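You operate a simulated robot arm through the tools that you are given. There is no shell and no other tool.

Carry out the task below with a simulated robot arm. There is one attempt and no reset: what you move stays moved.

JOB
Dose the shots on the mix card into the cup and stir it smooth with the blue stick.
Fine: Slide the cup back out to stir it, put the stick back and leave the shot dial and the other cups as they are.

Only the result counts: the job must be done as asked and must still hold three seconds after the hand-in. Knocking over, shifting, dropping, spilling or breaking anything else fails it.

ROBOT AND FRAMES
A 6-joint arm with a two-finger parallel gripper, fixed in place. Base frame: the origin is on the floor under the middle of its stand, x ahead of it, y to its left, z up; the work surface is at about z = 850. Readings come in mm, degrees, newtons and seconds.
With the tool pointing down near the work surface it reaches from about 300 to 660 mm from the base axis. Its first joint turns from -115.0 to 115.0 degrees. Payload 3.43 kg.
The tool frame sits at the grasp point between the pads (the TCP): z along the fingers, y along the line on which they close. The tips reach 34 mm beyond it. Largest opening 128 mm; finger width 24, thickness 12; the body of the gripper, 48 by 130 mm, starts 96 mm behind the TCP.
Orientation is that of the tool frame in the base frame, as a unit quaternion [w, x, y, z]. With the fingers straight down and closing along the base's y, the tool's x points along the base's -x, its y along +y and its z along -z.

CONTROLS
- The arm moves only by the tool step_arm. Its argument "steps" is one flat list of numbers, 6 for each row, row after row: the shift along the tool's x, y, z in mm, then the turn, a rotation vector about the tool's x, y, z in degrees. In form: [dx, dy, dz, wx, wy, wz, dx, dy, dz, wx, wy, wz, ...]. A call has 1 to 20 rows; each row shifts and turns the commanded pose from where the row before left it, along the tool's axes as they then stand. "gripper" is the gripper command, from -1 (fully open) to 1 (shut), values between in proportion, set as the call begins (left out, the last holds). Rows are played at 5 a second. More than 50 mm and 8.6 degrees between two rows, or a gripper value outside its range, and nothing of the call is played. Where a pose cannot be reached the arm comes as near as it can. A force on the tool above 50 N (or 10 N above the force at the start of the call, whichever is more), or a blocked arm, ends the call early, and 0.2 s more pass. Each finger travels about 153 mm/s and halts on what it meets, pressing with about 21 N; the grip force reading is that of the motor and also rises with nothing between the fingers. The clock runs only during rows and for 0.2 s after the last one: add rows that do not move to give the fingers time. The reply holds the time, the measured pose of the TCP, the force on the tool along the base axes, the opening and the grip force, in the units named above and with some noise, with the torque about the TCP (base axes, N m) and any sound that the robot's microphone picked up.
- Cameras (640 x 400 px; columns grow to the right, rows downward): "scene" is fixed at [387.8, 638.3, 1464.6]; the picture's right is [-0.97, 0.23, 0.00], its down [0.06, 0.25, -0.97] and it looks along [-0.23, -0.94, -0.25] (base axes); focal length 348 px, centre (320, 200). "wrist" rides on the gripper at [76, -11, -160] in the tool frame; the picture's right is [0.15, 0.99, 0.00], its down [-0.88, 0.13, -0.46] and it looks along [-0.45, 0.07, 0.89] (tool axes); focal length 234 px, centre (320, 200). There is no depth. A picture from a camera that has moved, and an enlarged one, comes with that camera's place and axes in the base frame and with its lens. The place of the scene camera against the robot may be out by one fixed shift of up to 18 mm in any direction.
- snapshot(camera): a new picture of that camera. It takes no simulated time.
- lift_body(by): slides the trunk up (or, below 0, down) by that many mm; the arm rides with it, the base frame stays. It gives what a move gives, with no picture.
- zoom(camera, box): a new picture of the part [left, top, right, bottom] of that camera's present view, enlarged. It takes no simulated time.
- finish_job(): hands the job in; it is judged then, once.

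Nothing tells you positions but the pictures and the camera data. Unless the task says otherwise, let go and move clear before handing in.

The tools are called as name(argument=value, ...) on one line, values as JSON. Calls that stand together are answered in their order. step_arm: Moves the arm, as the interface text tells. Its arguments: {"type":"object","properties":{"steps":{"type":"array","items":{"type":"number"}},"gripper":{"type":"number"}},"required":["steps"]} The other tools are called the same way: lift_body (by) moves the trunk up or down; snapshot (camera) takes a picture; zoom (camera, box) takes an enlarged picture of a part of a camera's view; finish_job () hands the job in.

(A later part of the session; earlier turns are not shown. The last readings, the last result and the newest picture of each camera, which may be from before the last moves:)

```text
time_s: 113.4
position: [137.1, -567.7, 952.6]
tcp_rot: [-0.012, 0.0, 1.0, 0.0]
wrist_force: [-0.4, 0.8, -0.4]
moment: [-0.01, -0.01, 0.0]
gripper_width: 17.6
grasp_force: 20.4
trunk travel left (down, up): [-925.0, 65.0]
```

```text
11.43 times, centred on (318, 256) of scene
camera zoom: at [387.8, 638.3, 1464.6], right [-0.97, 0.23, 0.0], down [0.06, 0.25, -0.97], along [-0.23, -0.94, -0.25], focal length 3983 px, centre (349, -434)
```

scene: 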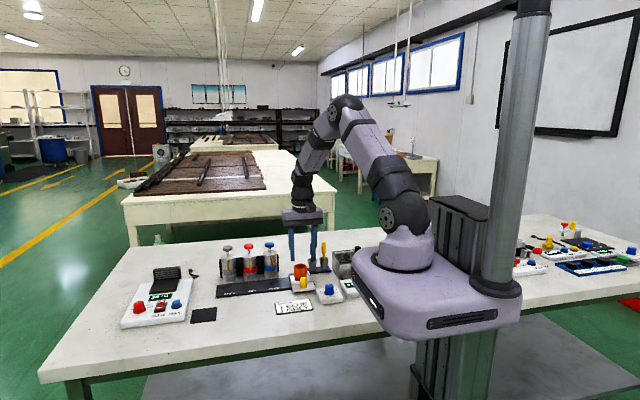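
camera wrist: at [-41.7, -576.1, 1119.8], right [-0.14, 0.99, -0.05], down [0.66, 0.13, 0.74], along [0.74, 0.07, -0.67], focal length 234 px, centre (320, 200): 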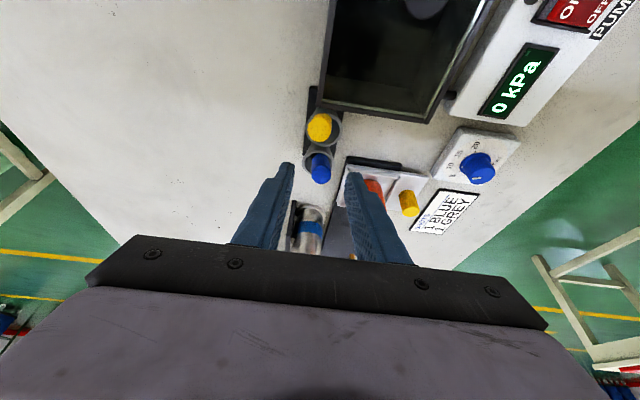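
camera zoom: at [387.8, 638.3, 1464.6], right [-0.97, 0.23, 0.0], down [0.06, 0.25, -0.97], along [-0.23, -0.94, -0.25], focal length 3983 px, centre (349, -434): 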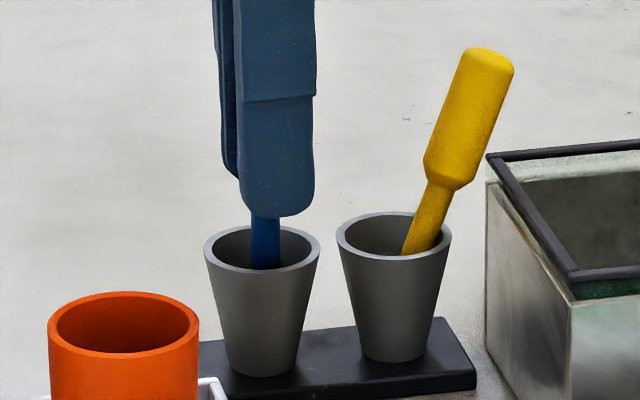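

step_arm(steps=[0, 0, 1.5, 0, 0, 0, 0, 0, 1.5, 0, 0, 0, 0, 0, 0, 0, 0, 0])

step_arm(steps=[0, 0, 1, 0, 0, 0, 0, 0, 0, 0, 0, 0])

step_arm(steps=[0, 0, 0.7, 0, 0, 0, 0, 0, 0, 0, 0, 0])

```text
time_s: 114.2
position: [136.0, -566.0, 949.7]
tcp_rot: [-0.012, 0.0, 1.0, 0.0]
wrist_force: [0.1, 0.1, 1.1]
moment: [-0.02, 0.0, -0.01]
gripper_width: 17.9
grasp_force: 21.1
trunk travel left (down, up): [-925.0, 65.0]
```

```text
time_s: 114.8
position: [136.6, -565.8, 949.2]
tcp_rot: [-0.011, -0.001, 1.0, -0.001]
wrist_force: [-0.8, -0.9, 3.4]
moment: [-0.16, 0.05, -0.06]
gripper_width: 17.7
grasp_force: 20.9
trunk travel left (down, up): [-925.0, 65.0]
```

```text
time_s: 115.4
position: [137.2, -565.2, 949.0]
tcp_rot: [-0.012, 0.001, 1.0, -0.001]
wrist_force: [-0.1, -1.8, 8.3]
moment: [-0.22, 0.0, 0.03]
gripper_width: 17.8
grasp_force: 20.9
trunk travel left (down, up): [-925.0, 65.0]
```

Contact with the floor is found. I'll back off about 1.1 mm to near-zero load and check verticality before releasing.

step_arm(steps=[0, 0, -1.1, 0, 0, 0, 0, 0, 0, 0, 0, 0])

zoom(camera="scene", box=[300, 238, 325, 263])

zoom(camera="wrist", box=[290, 140, 350, 220])

```text
time_s: 116.0
position: [136.8, -565.8, 949.4]
tcp_rot: [-0.011, 0.0, 1.0, 0.001]
wrist_force: [-0.7, -2.3, 6.2]
moment: [-0.14, 0.08, -0.01]
gripper_width: 17.8
grasp_force: 21.2
trunk travel left (down, up): [-925.0, 65.0]
```

```text
16.00 times, centred on (312, 250) of scene
camera zoom: at [387.8, 638.3, 1464.6], right [-0.97, 0.23, 0.0], down [0.06, 0.25, -0.97], along [-0.23, -0.94, -0.25], focal length 5576 px, centre (440, -608)
```

zoom: 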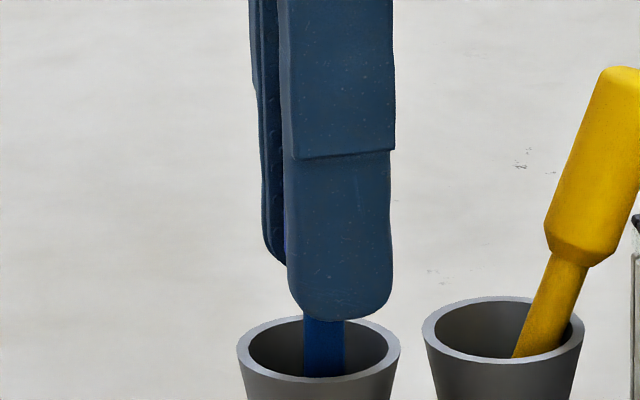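

```text
5.00 times, centred on (320, 180) of wrist
camera zoom: at [65.2, -576.1, 1109.7], right [-0.15, 0.99, 0.0], down [0.89, 0.13, 0.43], along [0.43, 0.07, -0.9], focal length 1171 px, centre (320, 300)
```

zoom: 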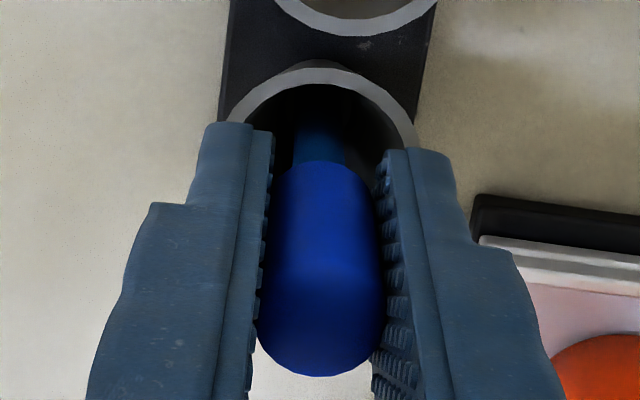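

Still 6 N of load. Backing off further.

step_arm(steps=[0, 0, -0.6, 0, 0, 0, 0, 0, 0, 0, 0, 0])

step_arm(steps=[0, 0, -0.4, 0, 0, 0, 0, 0, 0, 0, 0, 0])

```text
time_s: 116.6
position: [136.3, -565.1, 948.7]
tcp_rot: [-0.012, 0.0, 1.0, 0.001]
wrist_force: [-0.9, -0.1, 1.3]
moment: [-0.09, -0.01, 0.02]
gripper_width: 17.6
grasp_force: 20.7
trunk travel left (down, up): [-925.0, 65.0]
```

```text
time_s: 117.2
position: [137.2, -564.3, 949.9]
tcp_rot: [-0.012, 0.0, 1.0, 0.0]
wrist_force: [0.0, 0.7, -0.3]
moment: [0.02, 0.01, -0.02]
gripper_width: 17.9
grasp_force: 21.0
trunk travel left (down, up): [-925.0, 65.0]
```

Load is now about zero. Opening just a hair to let it settle.

step_arm(steps=[0, 0, 0, 0, 0, 0, 0, 0, 0, 0, 0, 0, 0, 0, 0, 0, 0, 0], gripper=0.714)

zoom(camera="wrist", box=[290, 140, 350, 220])

zoom(camera="scene", box=[300, 238, 325, 263])

```text
time_s: 118.0
position: [136.9, -564.2, 950.1]
tcp_rot: [-0.012, 0.0, 1.0, 0.001]
wrist_force: [0.1, 0.3, 0.1]
moment: [-0.03, 0.0, 0.02]
gripper_width: 18.5
grasp_force: 0.9
trunk travel left (down, up): [-925.0, 65.0]
```

```text
5.00 times, centred on (320, 180) of wrist
camera zoom: at [65.3, -576.1, 1111.0], right [-0.15, 0.99, 0.0], down [0.89, 0.13, 0.43], along [0.43, 0.07, -0.9], focal length 1171 px, centre (320, 300)
```

zoom: 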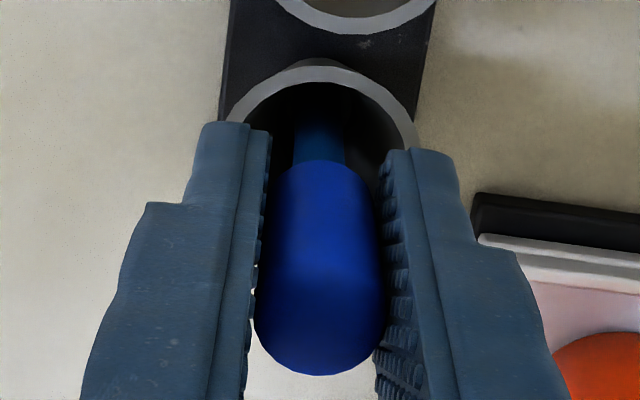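

```text
16.00 times, centred on (312, 250) of scene
camera zoom: at [387.8, 638.3, 1464.6], right [-0.97, 0.23, 0.0], down [0.06, 0.25, -0.97], along [-0.23, -0.94, -0.25], focal length 5576 px, centre (440, -608)
```

zoom: 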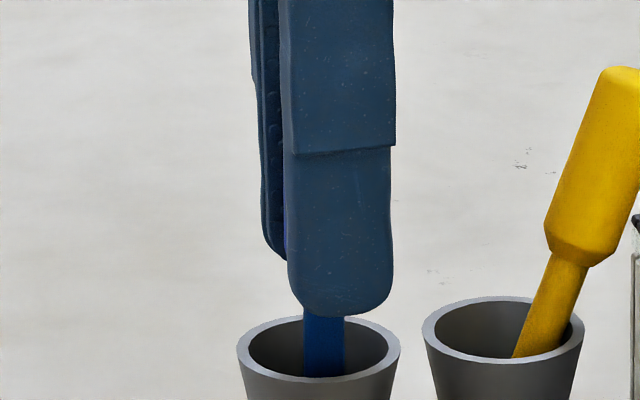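

It's standing upright with 18.5 mm opening. Opening further in small steps.

step_arm(steps=[0, 0, 0, 0, 0, 0, 0, 0, 0, 0, 0, 0, 0, 0, 0, 0, 0, 0], gripper=0.705)

step_arm(steps=[0, 0, 0, 0, 0, 0, 0, 0, 0, 0, 0, 0, 0, 0, 0, 0, 0, 0], gripper=0.69)

zoom(camera="wrist", box=[290, 140, 350, 220])

zoom(camera="scene", box=[300, 238, 325, 263])

```text
time_s: 118.8
position: [136.3, -565.5, 949.0]
tcp_rot: [-0.012, 0.0, 1.0, 0.0]
wrist_force: [-0.1, 0.0, -0.2]
moment: [-0.01, 0.01, 0.01]
gripper_width: 18.9
grasp_force: 0.2
trunk travel left (down, up): [-925.0, 65.0]
```

```text
time_s: 119.6
position: [136.3, -565.7, 950.5]
tcp_rot: [-0.013, -0.001, 1.0, -0.001]
wrist_force: [0.5, -0.2, -0.1]
moment: [0.0, -0.01, -0.02]
gripper_width: 19.7
grasp_force: 0.1
trunk travel left (down, up): [-925.0, 65.0]
```

```text
5.00 times, centred on (320, 180) of wrist
camera zoom: at [65.3, -576.1, 1111.0], right [-0.15, 0.99, 0.0], down [0.89, 0.13, 0.43], along [0.43, 0.07, -0.9], focal length 1171 px, centre (320, 300)
```

zoom: 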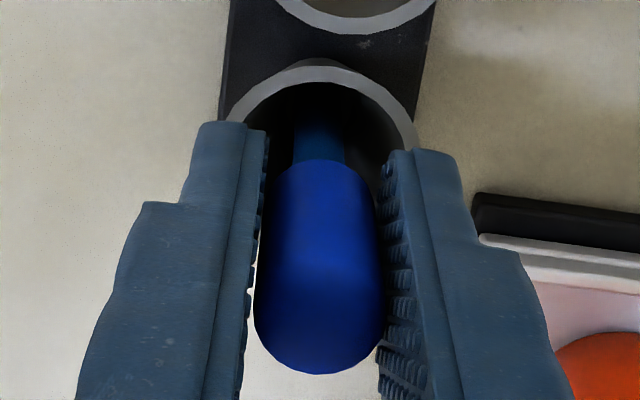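

```text
16.00 times, centred on (312, 250) of scene
camera zoom: at [387.8, 638.3, 1464.6], right [-0.97, 0.23, 0.0], down [0.06, 0.25, -0.97], along [-0.23, -0.94, -0.25], focal length 5576 px, centre (440, -608)
```

zoom: 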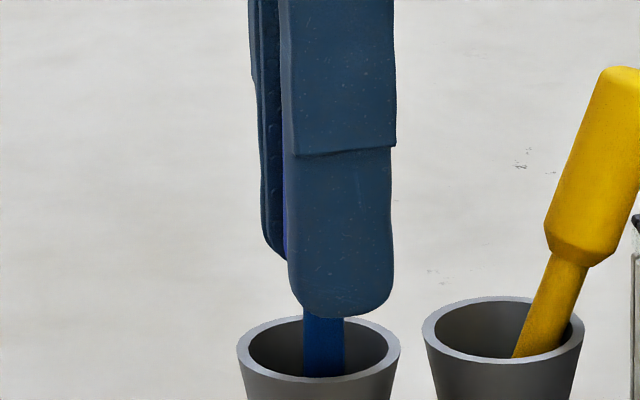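

The stick stands on its own. Opening wider and rising.

step_arm(steps=[0, 0, 0, 0, 0, 0, 0, 0, 0, 0, 0, 0, 0, 0, 0, 0, 0, 0], gripper=0.55)

zoom(camera="wrist", box=[270, 120, 370, 240])

zoom(camera="scene", box=[300, 238, 325, 263])

```text
time_s: 120.4
position: [136.9, -565.0, 949.7]
tcp_rot: [-0.012, 0.0, 1.0, 0.0]
wrist_force: [-0.4, -0.7, 0.2]
moment: [0.02, 0.03, 0.0]
gripper_width: 28.8
grasp_force: 0.2
trunk travel left (down, up): [-925.0, 65.0]
```

```text
3.33 times, centred on (320, 180) of wrist
camera zoom: at [65.3, -576.1, 1111.0], right [-0.15, 0.99, 0.0], down [0.89, 0.13, 0.43], along [0.43, 0.07, -0.9], focal length 781 px, centre (320, 267)
```

zoom: 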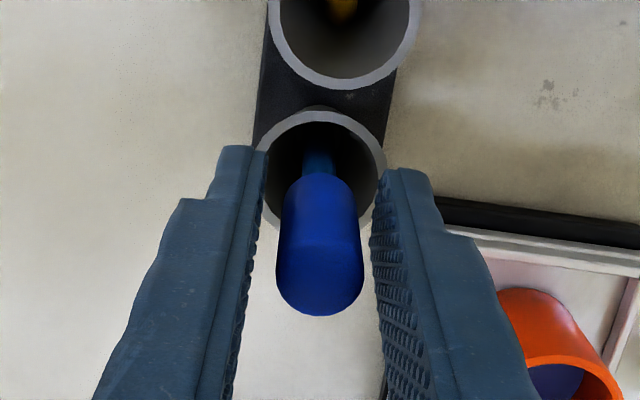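

```text
16.00 times, centred on (312, 250) of scene
camera zoom: at [387.8, 638.3, 1464.6], right [-0.97, 0.23, 0.0], down [0.06, 0.25, -0.97], along [-0.23, -0.94, -0.25], focal length 5576 px, centre (440, -608)
```

zoom: 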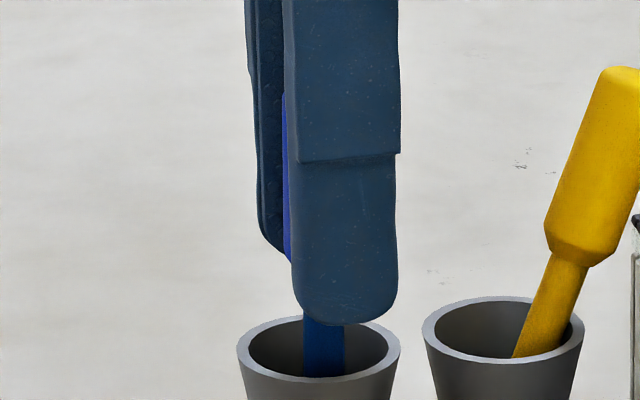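

Blue stands freely. Rising clear and then measuring the yellow stick.

step_arm(steps=[0, 0, 0, 0, 0, 0, 0, 0, 0, 0, 0, 0, 0, 0, -15, 0, 0, 0, 0, 0, -25, 0, 0, 0, 0, 0, -30, 0, 0, 0, 0, 0, 0, 0, -1.35, 0, 0, 0, 0, 0, 0, 0], gripper=0.3)

zoom(camera="wrist", box=[270, 60, 390, 200])

zoom(camera="scene", box=[300, 233, 335, 268])

```text
time_s: 122.0
position: [137.4, -564.8, 1020.3]
tcp_rot: [0.0, 0.0, 1.0, 0.0]
wrist_force: [0.7, 0.5, 0.4]
moment: [-0.02, -0.01, 0.01]
gripper_width: 45.0
grasp_force: 0.0
trunk travel left (down, up): [-925.0, 65.0]
```

```text
2.86 times, centred on (330, 130) of wrist
camera zoom: at [62.5, -576.4, 1179.1], right [-0.15, 0.99, 0.0], down [0.88, 0.13, 0.46], along [0.45, 0.07, -0.89], focal length 669 px, centre (291, 400)
```

zoom: 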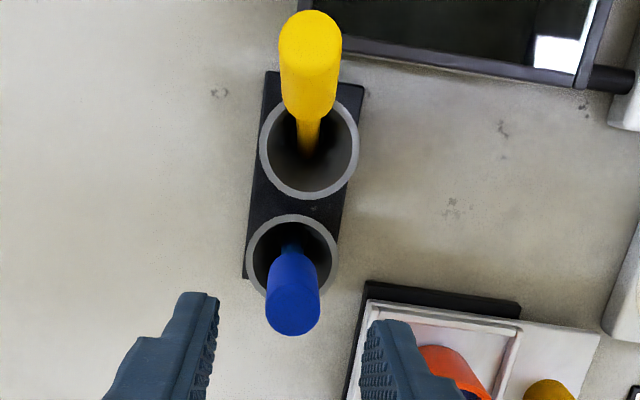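

```text
11.43 times, centred on (318, 250) of scene
camera zoom: at [387.8, 638.3, 1464.6], right [-0.97, 0.23, 0.0], down [0.06, 0.25, -0.97], along [-0.23, -0.94, -0.25], focal length 3983 px, centre (349, -377)
```

zoom: 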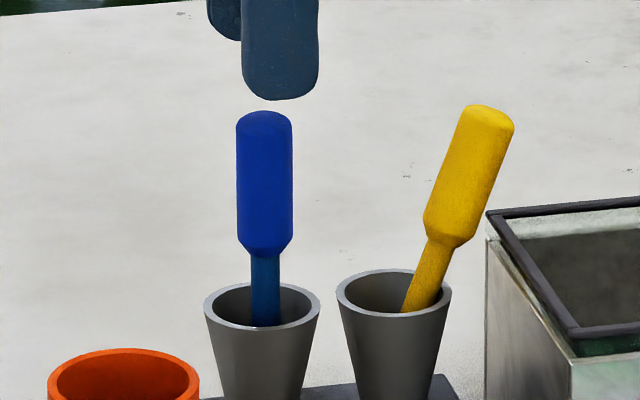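

Blue stands vertical and centred. Yellow leans ~20° toward −x with its top near (56,-571); the vacuum box corner is close by, so I'll measure that first.

zoom(camera="wrist", box=[290, 50, 370, 130])

zoom(camera="scene", box=[315, 235, 365, 275])

```text
5.00 times, centred on (330, 90) of wrist
camera zoom: at [62.5, -576.4, 1179.1], right [-0.15, 0.99, 0.0], down [0.88, 0.13, 0.46], along [0.45, 0.07, -0.89], focal length 1171 px, centre (270, 750)
```

zoom: 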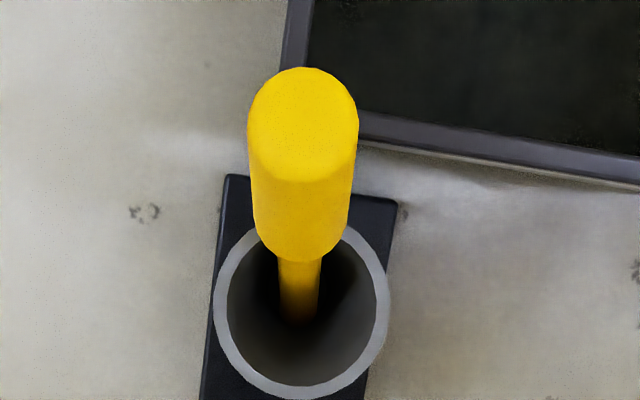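

```text
10.00 times, centred on (340, 255) of scene
camera zoom: at [387.8, 638.3, 1464.6], right [-0.97, 0.23, 0.0], down [0.06, 0.25, -0.97], along [-0.23, -0.94, -0.25], focal length 3485 px, centre (120, -350)
```

zoom: 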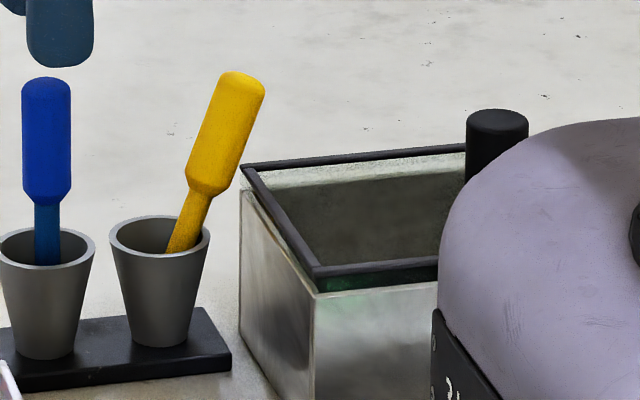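

The box edge is at x≈57, top z≈918. I'll grip yellow slightly off-centre on the pads to keep at least 6 mm from the box. Tilting and moving above it.

step_arm(steps=[0, 0, 0, 0, -6.6, 0, 0, 0, 0, 0, -6.6, 0, 0, 0, 0, 0, -6.5, 0, 29.9, -1.4, -4, 0, 0, 0, 29.9, -1.4, -4, 0, 0, 0, 29.9, -1.4, -4, 0, 0, 0, 0, 0, 0, 0, 0, 0, 0, 0, 0, 0, 0, 0], gripper=0.3)

zoom(camera="wrist", box=[270, 100, 370, 200])

zoom(camera="scene", box=[305, 220, 355, 260])

```text
time_s: 123.8
position: [49.9, -571.3, 1001.8]
tcp_rot: [0.17, 0.0, 0.985, 0.0]
wrist_force: [-0.1, 0.6, -0.2]
moment: [0.02, 0.0, 0.0]
gripper_width: 44.9
grasp_force: 0.1
trunk travel left (down, up): [-925.0, 65.0]
```

```text
4.00 times, centred on (320, 150) of wrist
camera zoom: at [-73.9, -581.2, 1125.9], right [-0.14, 0.99, -0.05], down [0.68, 0.13, 0.73], along [0.72, 0.07, -0.69], focal length 937 px, centre (320, 400)
```

zoom: 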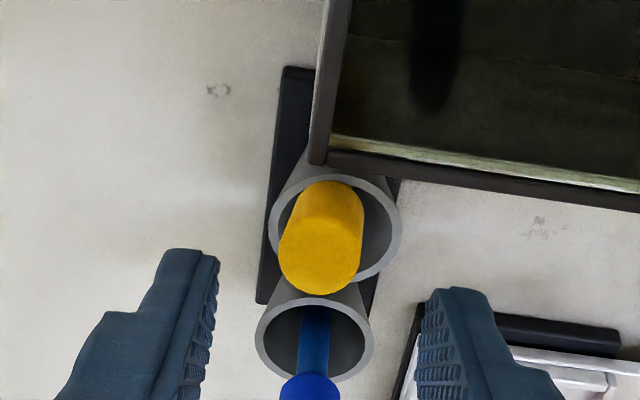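

```text
10.00 times, centred on (330, 240) of scene
camera zoom: at [387.8, 638.3, 1464.6], right [-0.97, 0.23, 0.0], down [0.06, 0.25, -0.97], along [-0.23, -0.94, -0.25], focal length 3485 px, centre (220, -200)
```

zoom: 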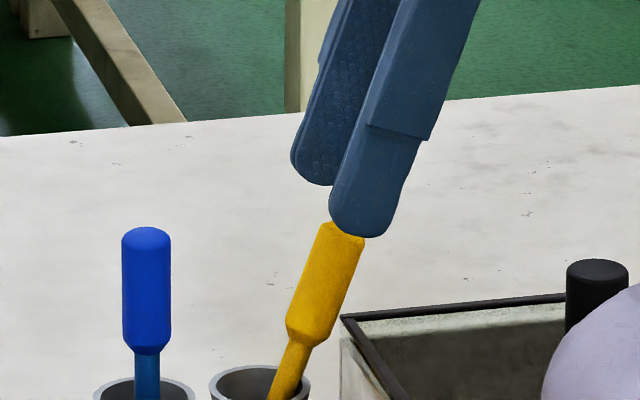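

Aligned well enough: offset about 7 mm on the pads, clear of the box. Advancing along the yellow stick's axis.

step_arm(steps=[1.5, 0, 20, 0, 0, 0, 0, 0, 20, 0, 0, 0, 0, 0, 12, 0, 0, 0, 0, 0, 8, 0, 0, 0, 0, 0, 0, 0, 0, 0], gripper=0.3)

zoom(camera="wrist", box=[270, 120, 370, 240])

zoom(camera="scene", box=[305, 230, 355, 270])

```text
time_s: 125.0
position: [68.5, -569.1, 943.5]
tcp_rot: [0.171, 0.0, 0.985, 0.001]
wrist_force: [0.6, -0.1, -0.4]
moment: [-0.02, -0.01, -0.03]
gripper_width: 44.9
grasp_force: 0.1
trunk travel left (down, up): [-925.0, 65.0]
```

```text
3.33 times, centred on (320, 180) of wrist
camera zoom: at [-56.0, -580.9, 1067.7], right [-0.14, 0.99, -0.05], down [0.68, 0.13, 0.73], along [0.72, 0.07, -0.69], focal length 781 px, centre (320, 267)
```

zoom: 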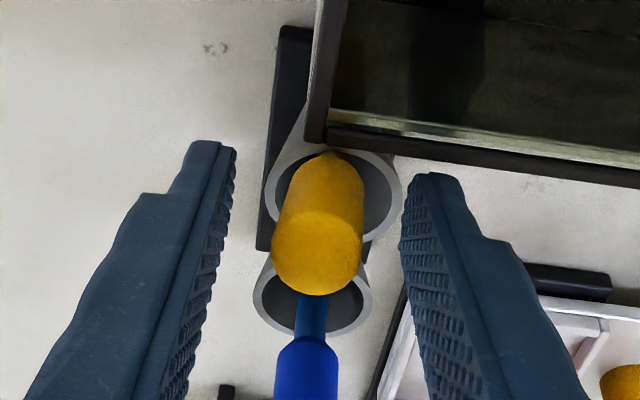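

```text
10.00 times, centred on (330, 250) of scene
camera zoom: at [387.8, 638.3, 1464.6], right [-0.97, 0.23, 0.0], down [0.06, 0.25, -0.97], along [-0.23, -0.94, -0.25], focal length 3485 px, centre (220, -300)
```

zoom: 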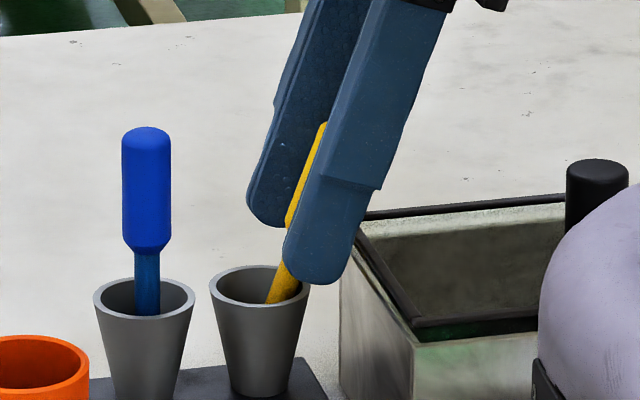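

step_arm(steps=[0, 0, 0, 0, 0, 0, 0, 0, 0, 0, 0, 0, 0, 0, 0, 0, 0, 0], gripper=0.9)

zoom(camera="wrist", box=[270, 120, 370, 240])

```text
time_s: 125.8
position: [68.6, -568.7, 944.1]
tcp_rot: [0.171, -0.001, 0.985, 0.001]
wrist_force: [-0.4, 7.1, 1.2]
moment: [0.53, 0.11, 0.2]
gripper_width: 18.2
grasp_force: 20.9
trunk travel left (down, up): [-925.0, 65.0]
```

```text
3.33 times, centred on (320, 180) of wrist
camera zoom: at [-55.9, -579.6, 1067.6], right [-0.14, 0.99, -0.05], down [0.68, 0.13, 0.73], along [0.72, 0.07, -0.69], focal length 781 px, centre (320, 267)
```

zoom: 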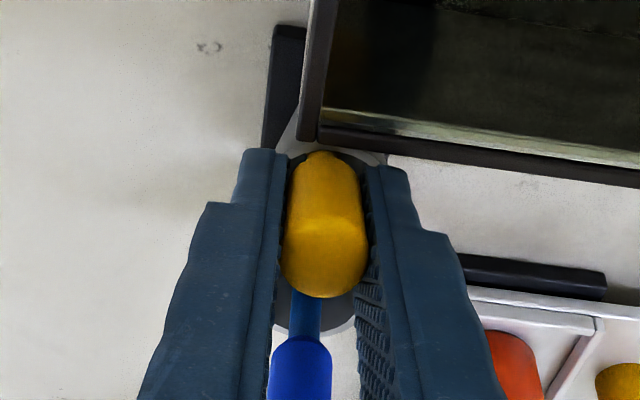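

There's a 7 N side load since the stick was leaning slightly in y too. I'll relieve it by moving with the force, then lift.

step_arm(steps=[0, 1, 0, 0, 0, 0, 0, 0, 0, 0, 0, 0])

```text
time_s: 126.4
position: [67.9, -567.7, 943.7]
tcp_rot: [0.171, 0.0, 0.985, 0.0]
wrist_force: [0.1, 5.6, 1.2]
moment: [0.44, 0.14, 0.12]
gripper_width: 17.8
grasp_force: 20.7
trunk travel left (down, up): [-925.0, 65.0]
```

step_arm(steps=[0, 2, 0, 0, 0, 0, 0, 1, 0, 0, 0, 0, 0, 0, 0, 0, 0, 0])

zoom(camera="scene", box=[305, 230, 355, 270])

```text
time_s: 127.2
position: [68.5, -566.5, 944.2]
tcp_rot: [0.171, 0.001, 0.985, -0.001]
wrist_force: [0.5, 0.2, 0.2]
moment: [-0.01, 0.0, 0.0]
gripper_width: 17.8
grasp_force: 20.8
trunk travel left (down, up): [-925.0, 65.0]
```

```text
10.00 times, centred on (330, 250) of scene
camera zoom: at [387.8, 638.3, 1464.6], right [-0.97, 0.23, 0.0], down [0.06, 0.25, -0.97], along [-0.23, -0.94, -0.25], focal length 3485 px, centre (220, -300)
```

zoom: 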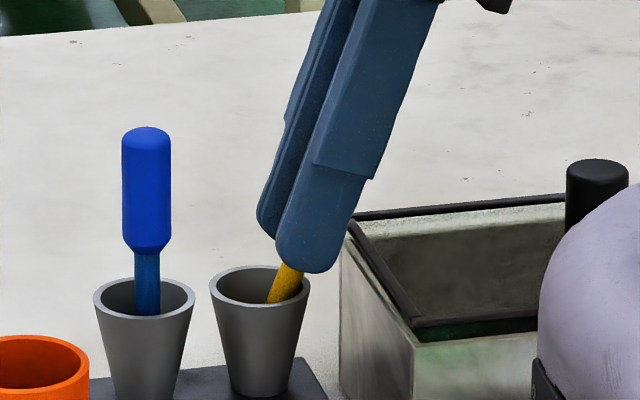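

Load relieved and the holders haven't moved. Lifting yellow straight up and rotating it upright.

step_arm(steps=[-3.4, 0, -9.4, 0, 0, 0, -6.7, 0, -18.8, 0, 0, 0, -6.7, 0, -18.8, 0, 0, 0, -8.4, 0, -23.5, 0, 0, 0, 0, 0, 0, 0, 6.6, 0, 0, 0, 0, 0, 6.6, 0, 0, 0, 0, 0, 6.5, 0, 0, 0, 0, 0, 0, 0])

zoom(camera="scene", box=[305, 220, 355, 260])

zoom(camera="scene", box=[318, 234, 338, 254])

zoom(camera="wrist", box=[280, 120, 360, 220])

```text
time_s: 129.0
position: [68.7, -566.5, 1019.5]
tcp_rot: [0.0, 0.0, 1.0, 0.0]
wrist_force: [-0.2, 0.6, -0.6]
moment: [0.02, 0.03, 0.01]
gripper_width: 17.6
grasp_force: 20.6
trunk travel left (down, up): [-925.0, 65.0]
```

```text
10.00 times, centred on (330, 240) of scene
camera zoom: at [387.8, 638.3, 1464.6], right [-0.97, 0.23, 0.0], down [0.06, 0.25, -0.97], along [-0.23, -0.94, -0.25], focal length 3485 px, centre (220, -200)
```

zoom: 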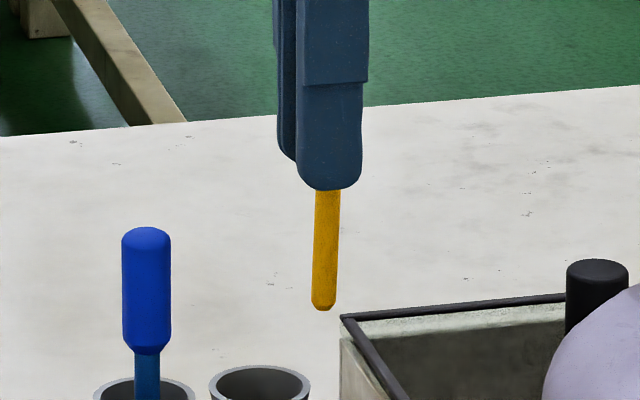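

```text
16.00 times, centred on (328, 244) of scene
camera zoom: at [387.8, 638.3, 1464.6], right [-0.97, 0.23, 0.0], down [0.06, 0.25, -0.97], along [-0.23, -0.94, -0.25], focal length 5576 px, centre (192, -504)
```

zoom: 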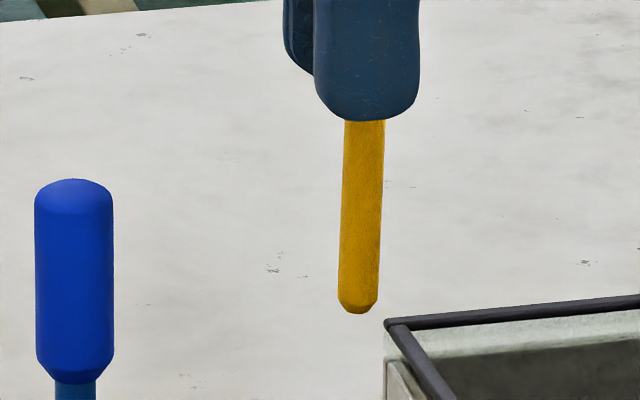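

```text
4.00 times, centred on (320, 170) of wrist
camera zoom: at [-6.2, -576.9, 1178.3], right [-0.15, 0.99, 0.0], down [0.88, 0.13, 0.45], along [0.45, 0.07, -0.89], focal length 937 px, centre (320, 320)
```

zoom: 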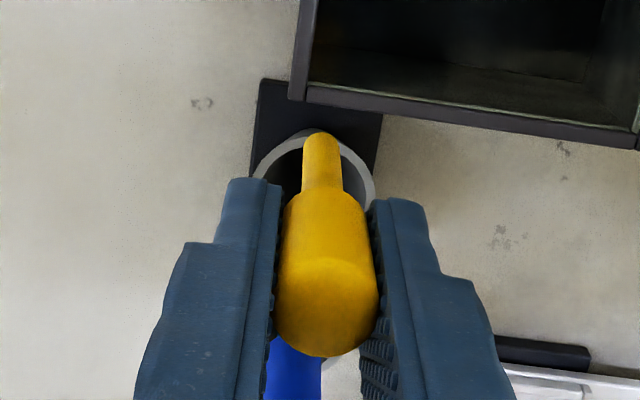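

Yellow is 1.5° off vertical. Correcting, then moving +x over its holder.

step_arm(steps=[0, 0, 0, 0, 1.45, 0, -13.2, 0.5, 0, 0, 0, 0, -13.2, 0.5, 0, 0, 0, 0, 0, 0, 15, 0, 0, 0, 0, 0, 10, 0, 0, 0, 0, 0, 0, 0, 0, 0, 0, 0, 0, 0, 0, 0])

zoom(camera="scene", box=[305, 235, 340, 270])

zoom(camera="scene", box=[313, 240, 333, 260])

zoom(camera="wrist", box=[280, 120, 360, 220])

```text
time_s: 130.6
position: [93.3, -564.7, 993.3]
tcp_rot: [-0.014, -0.001, 1.0, 0.001]
wrist_force: [-1.0, -0.1, -0.4]
moment: [0.02, 0.0, -0.02]
gripper_width: 17.6
grasp_force: 20.4
trunk travel left (down, up): [-925.0, 65.0]
```

```text
11.43 times, centred on (322, 252) of scene
camera zoom: at [387.8, 638.3, 1464.6], right [-0.97, 0.23, 0.0], down [0.06, 0.25, -0.97], along [-0.23, -0.94, -0.25], focal length 3983 px, centre (291, -400)
```

zoom: 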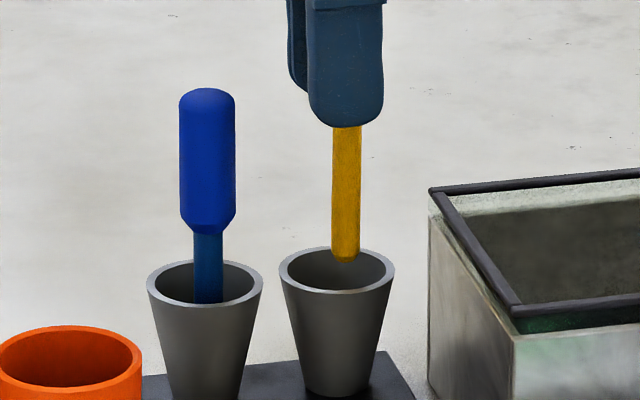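

```text
16.00 times, centred on (323, 250) of scene
camera zoom: at [387.8, 638.3, 1464.6], right [-0.97, 0.23, 0.0], down [0.06, 0.25, -0.97], along [-0.23, -0.94, -0.25], focal length 5576 px, centre (272, -600)
```

zoom: 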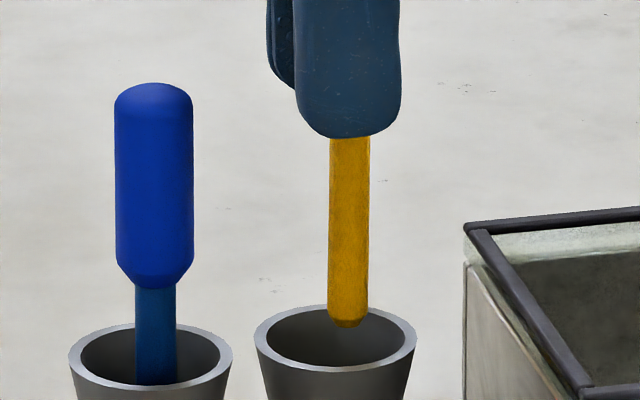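

```text
4.00 times, centred on (320, 170) of wrist
camera zoom: at [22.6, -575.5, 1154.3], right [-0.15, 0.99, 0.0], down [0.89, 0.13, 0.43], along [0.43, 0.07, -0.9], focal length 937 px, centre (320, 320)
```

zoom: 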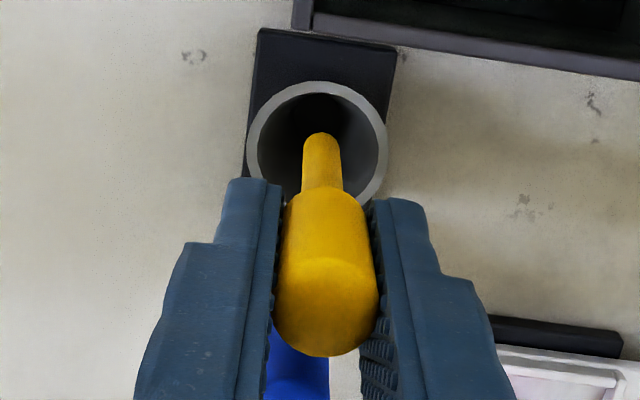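

Nearly vertical. Shifting +2.9 mm in x and −0.7 mm in y, then lowering.

step_arm(steps=[-2.9, -0.7, 0, 0, 0.3, 0, 0, 0, 12, 0, 0, 0, 0, 0, 12, 0, 0, 0, 0, 0, 8, 0, 0, 0, 0, 0, 4, 0, 0, 0, 0, 0, 0, 0, 0, 0])

zoom(camera="scene", box=[313, 240, 333, 260])

zoom(camera="wrist", box=[280, 120, 360, 220])

```text
time_s: 132.0
position: [95.9, -565.5, 957.7]
tcp_rot: [-0.015, -0.001, 1.0, -0.001]
wrist_force: [0.6, -0.2, -0.4]
moment: [0.01, -0.02, -0.01]
gripper_width: 17.5
grasp_force: 21.2
trunk travel left (down, up): [-925.0, 65.0]
```

```text
16.00 times, centred on (323, 250) of scene
camera zoom: at [387.8, 638.3, 1464.6], right [-0.97, 0.23, 0.0], down [0.06, 0.25, -0.97], along [-0.23, -0.94, -0.25], focal length 5576 px, centre (272, -600)
```

zoom: 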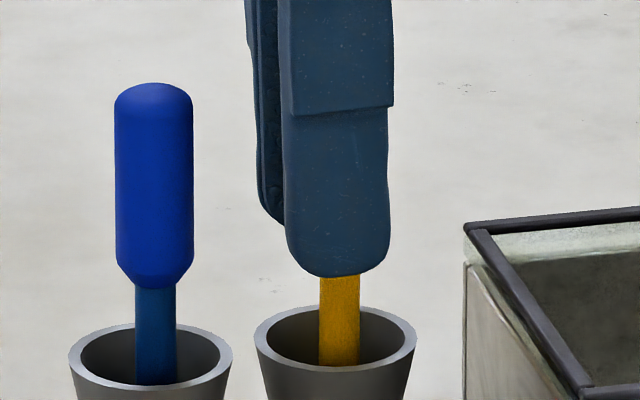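

```text
4.00 times, centred on (320, 170) of wrist
camera zoom: at [25.7, -577.1, 1118.8], right [-0.15, 0.99, 0.0], down [0.89, 0.13, 0.43], along [0.42, 0.07, -0.9], focal length 937 px, centre (320, 320)
```

zoom: 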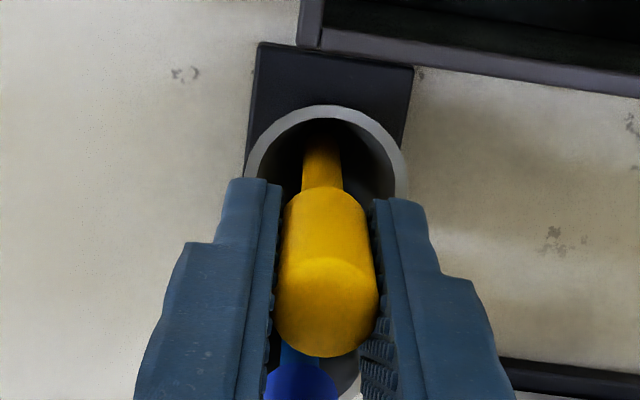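

step_arm(steps=[0, 0, 2, 0, 0, 0, 0, 0, 2, 0, 0, 0, 0, 0, 0, 0, 0, 0])

step_arm(steps=[0, 0, 1, 0, 0, 0, 0, 0, 0, 0, 0, 0])

step_arm(steps=[0, 0, 1, 0, 0, 0, 0, 0, 0, 0, 0, 0])

```text
time_s: 132.8
position: [96.2, -566.3, 953.6]
tcp_rot: [-0.016, 0.0, 1.0, 0.0]
wrist_force: [1.7, -0.5, -1.2]
moment: [0.0, -0.02, 0.02]
gripper_width: 17.6
grasp_force: 21.4
trunk travel left (down, up): [-925.0, 65.0]
```

```text
time_s: 133.4
position: [96.4, -566.3, 952.0]
tcp_rot: [-0.016, 0.0, 1.0, 0.0]
wrist_force: [0.3, -0.1, -0.3]
moment: [-0.02, 0.01, -0.04]
gripper_width: 17.8
grasp_force: 20.5
trunk travel left (down, up): [-925.0, 65.0]
```

```text
time_s: 134.0
position: [95.1, -565.8, 951.3]
tcp_rot: [-0.015, 0.001, 1.0, 0.0]
wrist_force: [0.6, 0.2, -0.8]
moment: [0.03, 0.0, 0.04]
gripper_width: 17.6
grasp_force: 20.5
trunk travel left (down, up): [-925.0, 65.0]
```

step_arm(steps=[0, 0, 0.8, 0, 0, 0, 0, 0, 0, 0, 0, 0])

step_arm(steps=[0, 0, 0.6, 0, 0, 0, 0, 0, 0, 0, 0, 0])

```text
time_s: 134.6
position: [94.8, -566.5, 949.1]
tcp_rot: [-0.015, 0.0, 1.0, 0.0]
wrist_force: [0.3, 0.3, -0.9]
moment: [0.02, 0.01, -0.01]
gripper_width: 17.5
grasp_force: 21.1
trunk travel left (down, up): [-925.0, 65.0]
```

```text
time_s: 135.2
position: [95.7, -565.8, 949.3]
tcp_rot: [-0.016, 0.0, 1.0, 0.001]
wrist_force: [0.2, 0.5, 0.1]
moment: [0.0, 0.03, 0.03]
gripper_width: 17.8
grasp_force: 21.0
trunk travel left (down, up): [-925.0, 65.0]
```

step_arm(steps=[0, 0, 0.6, 0, 0, 0, 0, 0, 0, 0, 0, 0])

step_arm(steps=[0, 0, 0.6, 0, 0, 0, 0, 0, 0, 0, 0, 0])

step_arm(steps=[0, 0, 0.6, 0, 0, 0, 0, 0, 0, 0, 0, 0])

```text
time_s: 135.8
position: [95.1, -565.1, 949.0]
tcp_rot: [-0.016, 0.001, 1.0, 0.0]
wrist_force: [0.5, -0.1, -0.8]
moment: [0.02, 0.03, 0.0]
gripper_width: 17.5
grasp_force: 20.8
trunk travel left (down, up): [-925.0, 65.0]
```

```text
time_s: 136.4
position: [95.8, -565.7, 949.2]
tcp_rot: [-0.016, 0.0, 1.0, -0.001]
wrist_force: [-0.2, -0.7, -0.3]
moment: [0.06, 0.0, 0.02]
gripper_width: 17.8
grasp_force: 21.1
trunk travel left (down, up): [-925.0, 65.0]
```

```text
time_s: 137.0
position: [95.5, -565.7, 947.1]
tcp_rot: [-0.015, 0.0, 1.0, 0.001]
wrist_force: [-0.3, -0.8, 0.9]
moment: [-0.04, 0.02, 0.03]
gripper_width: 18.0
grasp_force: 21.2
trunk travel left (down, up): [-925.0, 65.0]
```

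step_arm(steps=[0, 0, 0.5, 0, 0, 0, 0, 0, 0, 0, 0, 0])

step_arm(steps=[0, 0, 0.5, 0, 0, 0, 0, 0, 0, 0, 0, 0])

```text
time_s: 137.6
position: [95.5, -564.8, 947.5]
tcp_rot: [-0.014, 0.0, 1.0, -0.001]
wrist_force: [-0.6, 0.1, 3.7]
moment: [0.0, 0.04, 0.0]
gripper_width: 17.6
grasp_force: 20.6
trunk travel left (down, up): [-925.0, 65.0]
```

```text
time_s: 138.2
position: [96.0, -565.1, 948.1]
tcp_rot: [-0.015, 0.0, 1.0, -0.001]
wrist_force: [-0.2, 0.4, 3.8]
moment: [0.06, 0.05, -0.01]
gripper_width: 17.7
grasp_force: 21.1
trunk travel left (down, up): [-925.0, 65.0]
```

Contact. Backing off to near-zero load.

step_arm(steps=[0, 0, -0.6, 0, 0, 0, 0, 0, 0, 0, 0, 0])

step_arm(steps=[0, 0, -0.3, 0, 0, 0, 0, 0, 0, 0, 0, 0])

zoom(camera="scene", box=[313, 240, 333, 260])

```text
time_s: 138.8
position: [96.5, -566.8, 949.2]
tcp_rot: [-0.015, 0.0, 1.0, 0.0]
wrist_force: [0.3, 0.3, 2.4]
moment: [-0.07, -0.03, -0.02]
gripper_width: 17.7
grasp_force: 21.4
trunk travel left (down, up): [-925.0, 65.0]
```

```text
time_s: 139.4
position: [95.9, -564.6, 947.7]
tcp_rot: [-0.017, 0.0, 1.0, 0.001]
wrist_force: [-0.2, 0.2, -0.4]
moment: [-0.02, -0.03, -0.03]
gripper_width: 17.8
grasp_force: 20.7
trunk travel left (down, up): [-925.0, 65.0]
```

```text
16.00 times, centred on (323, 250) of scene
camera zoom: at [387.8, 638.3, 1464.6], right [-0.97, 0.23, 0.0], down [0.06, 0.25, -0.97], along [-0.23, -0.94, -0.25], focal length 5576 px, centre (272, -600)
```

zoom: 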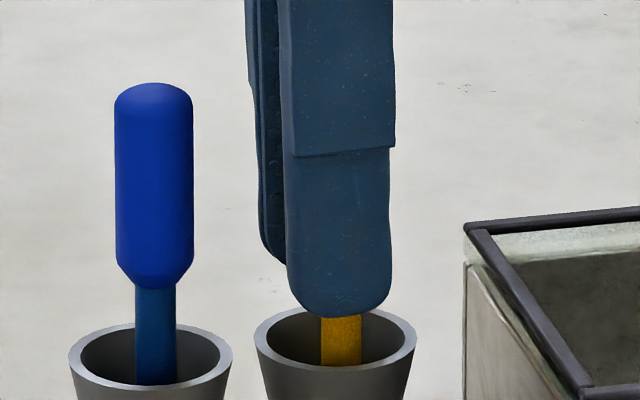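

Zero load and vertical. Opening a hair.

step_arm(steps=[0, 0, 0, 0, 0, 0, 0, 0, 0, 0, 0, 0, 0, 0, 0, 0, 0, 0], gripper=0.714)

zoom(camera="scene", box=[313, 240, 333, 260])

zoom(camera="wrist", box=[280, 120, 360, 220])

```text
time_s: 140.2
position: [95.9, -563.8, 948.7]
tcp_rot: [-0.015, 0.0, 1.0, -0.001]
wrist_force: [-0.1, 0.1, 0.2]
moment: [0.0, -0.03, 0.0]
gripper_width: 18.5
grasp_force: 0.3
trunk travel left (down, up): [-925.0, 65.0]
```

```text
16.00 times, centred on (323, 250) of scene
camera zoom: at [387.8, 638.3, 1464.6], right [-0.97, 0.23, 0.0], down [0.06, 0.25, -0.97], along [-0.23, -0.94, -0.25], focal length 5576 px, centre (272, -600)
```

zoom: 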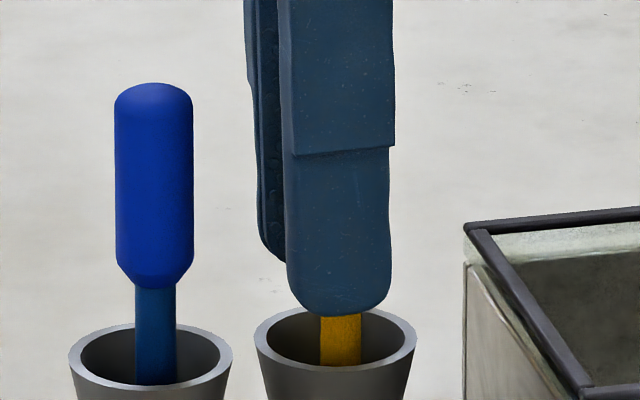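

```text
4.00 times, centred on (320, 170) of wrist
camera zoom: at [25.7, -576.2, 1109.3], right [-0.15, 0.99, 0.0], down [0.89, 0.13, 0.43], along [0.42, 0.07, -0.9], focal length 937 px, centre (320, 320)
```

zoom: 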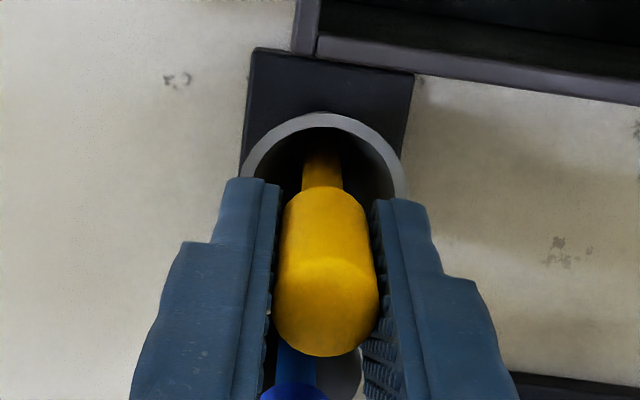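

Upright so far. Opening a little further in small steps.

step_arm(steps=[0, 0, 0, 0, 0, 0, 0, 0, 0, 0, 0, 0, 0, 0, 0, 0, 0, 0], gripper=0.705)

step_arm(steps=[0, 0, 0, 0, 0, 0, 0, 0, 0, 0, 0, 0, 0, 0, 0, 0, 0, 0], gripper=0.69)

zoom(camera="scene", box=[313, 240, 333, 260])

zoom(camera="wrist", box=[280, 120, 360, 220])

```text
time_s: 141.0
position: [96.1, -564.7, 948.4]
tcp_rot: [-0.016, 0.0, 1.0, 0.0]
wrist_force: [0.4, -0.5, -0.5]
moment: [0.01, 0.0, 0.01]
gripper_width: 19.1
grasp_force: 0.0
trunk travel left (down, up): [-925.0, 65.0]
```

```text
time_s: 141.8
position: [94.9, -565.5, 947.6]
tcp_rot: [-0.015, -0.001, 1.0, 0.0]
wrist_force: [-0.5, -0.5, -0.5]
moment: [0.0, -0.03, 0.01]
gripper_width: 20.2
grasp_force: 0.0
trunk travel left (down, up): [-925.0, 65.0]
```

```text
16.00 times, centred on (323, 250) of scene
camera zoom: at [387.8, 638.3, 1464.6], right [-0.97, 0.23, 0.0], down [0.06, 0.25, -0.97], along [-0.23, -0.94, -0.25], focal length 5576 px, centre (272, -600)
```

zoom: 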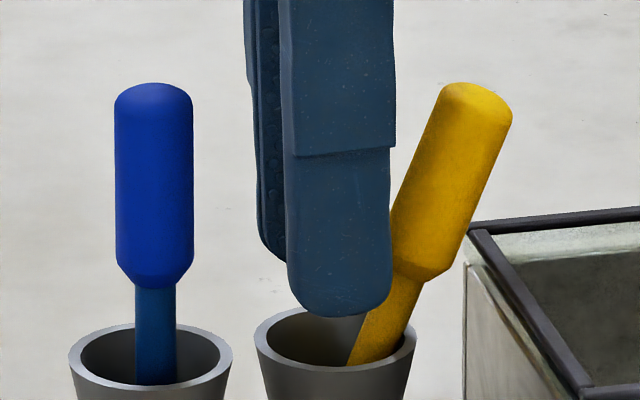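

```text
4.00 times, centred on (320, 170) of wrist
camera zoom: at [25.6, -576.2, 1109.3], right [-0.15, 0.99, 0.0], down [0.89, 0.13, 0.43], along [0.42, 0.07, -0.9], focal length 937 px, centre (320, 320)
```

zoom: 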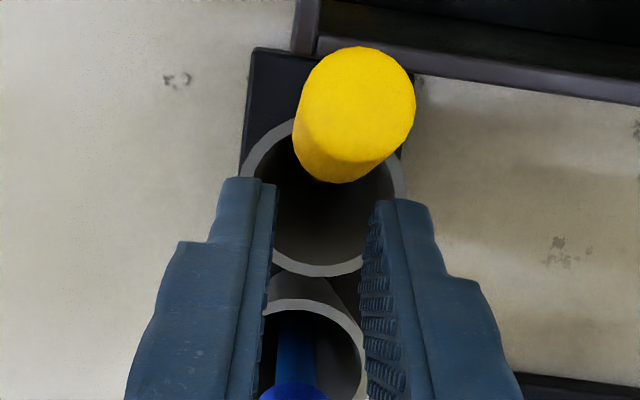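

Yellow tipped back over when the second finger let go, while blue is still fine. I'll retry with a more central grip and less pressing. First, open and rise clear.

step_arm(steps=[0, 0, 0, 0, 0, 0, 0, 0, 0, 0, 0, 0, 0, 0, -15, 0, 0, 0, 0, 0, -25, 0, 0, 0, 0, 0, -30, 0, 0, 0, 0, 0, 0, 0, -1.75, 0, 0, 0, 0, 0, 0, 0], gripper=0.3)

zoom(camera="wrist", box=[280, 90, 360, 190])

zoom(camera="scene", box=[308, 238, 338, 268])

```text
time_s: 143.4
position: [99.3, -568.2, 1019.2]
tcp_rot: [0.0, 0.0, 1.0, 0.0]
wrist_force: [0.2, 0.5, -0.4]
moment: [0.0, 0.01, -0.01]
gripper_width: 44.7
grasp_force: 0.0
trunk travel left (down, up): [-925.0, 65.0]
```

```text
4.00 times, centred on (320, 140) of wrist
camera zoom: at [23.9, -578.2, 1178.4], right [-0.15, 0.99, 0.0], down [0.88, 0.13, 0.46], along [0.45, 0.07, -0.89], focal length 937 px, centre (320, 440)
```

zoom: 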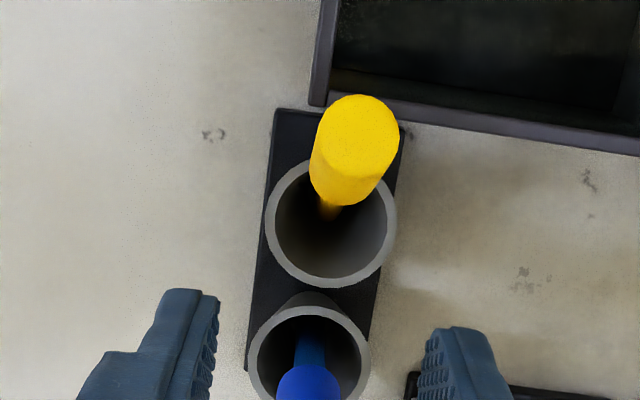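

```text
13.33 times, centred on (323, 253) of scene
camera zoom: at [387.8, 638.3, 1464.6], right [-0.97, 0.23, 0.0], down [0.06, 0.25, -0.97], along [-0.23, -0.94, -0.25], focal length 4646 px, centre (280, -507)
```

zoom: 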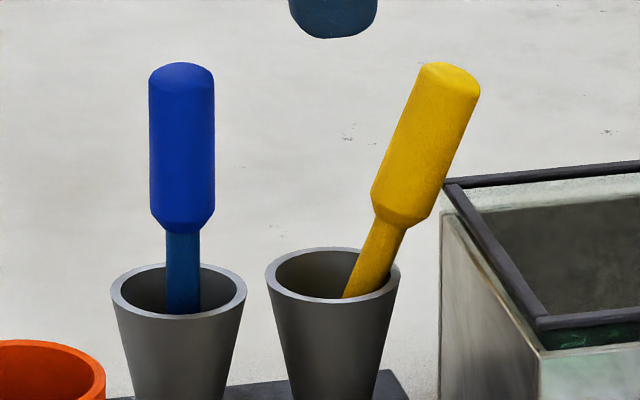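

step_arm(steps=[0, 0, 0, 0, -6.9, 0, 0, 0, 0, 0, -6.8, 0, 0, 0, 0, 0, -6.8, 0, 28.3, 0, -0.7, 0, 0, 0, 28.3, 0, -0.7, 0, 0, 0, 0, 0, 0, 0, 0, 0, 0, 0, 0, 0, 0, 0], gripper=0.3)

zoom(camera="wrist", box=[270, 100, 370, 200])

zoom(camera="scene", box=[305, 220, 355, 260])

```text
time_s: 145.0
position: [46.2, -567.0, 999.4]
tcp_rot: [0.178, 0.0, 0.984, 0.0]
wrist_force: [0.6, -0.7, -0.6]
moment: [0.01, 0.01, 0.03]
gripper_width: 44.9
grasp_force: 0.1
trunk travel left (down, up): [-925.0, 65.0]
```

```text
4.00 times, centred on (320, 150) of wrist
camera zoom: at [-80.7, -577.4, 1121.6], right [-0.14, 0.99, -0.05], down [0.67, 0.13, 0.74], along [0.73, 0.07, -0.68], focal length 937 px, centre (320, 400)
```

zoom: 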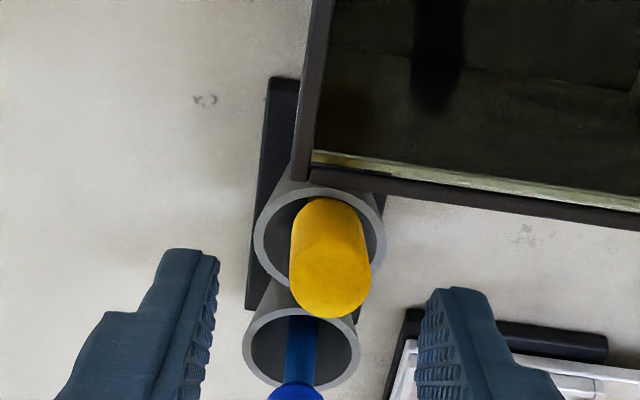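

```text
10.00 times, centred on (330, 240) of scene
camera zoom: at [387.8, 638.3, 1464.6], right [-0.97, 0.23, 0.0], down [0.06, 0.25, -0.97], along [-0.23, -0.94, -0.25], focal length 3485 px, centre (220, -200)
```

zoom: 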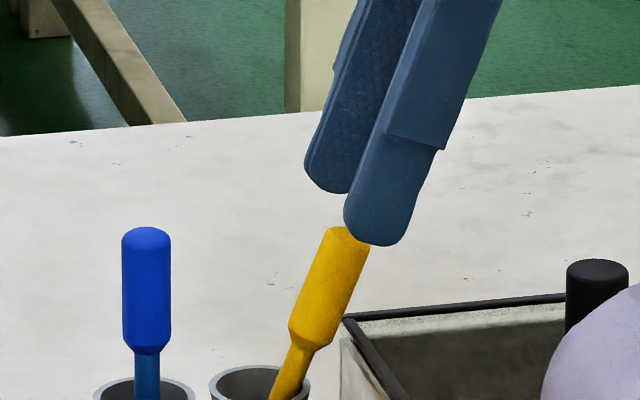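

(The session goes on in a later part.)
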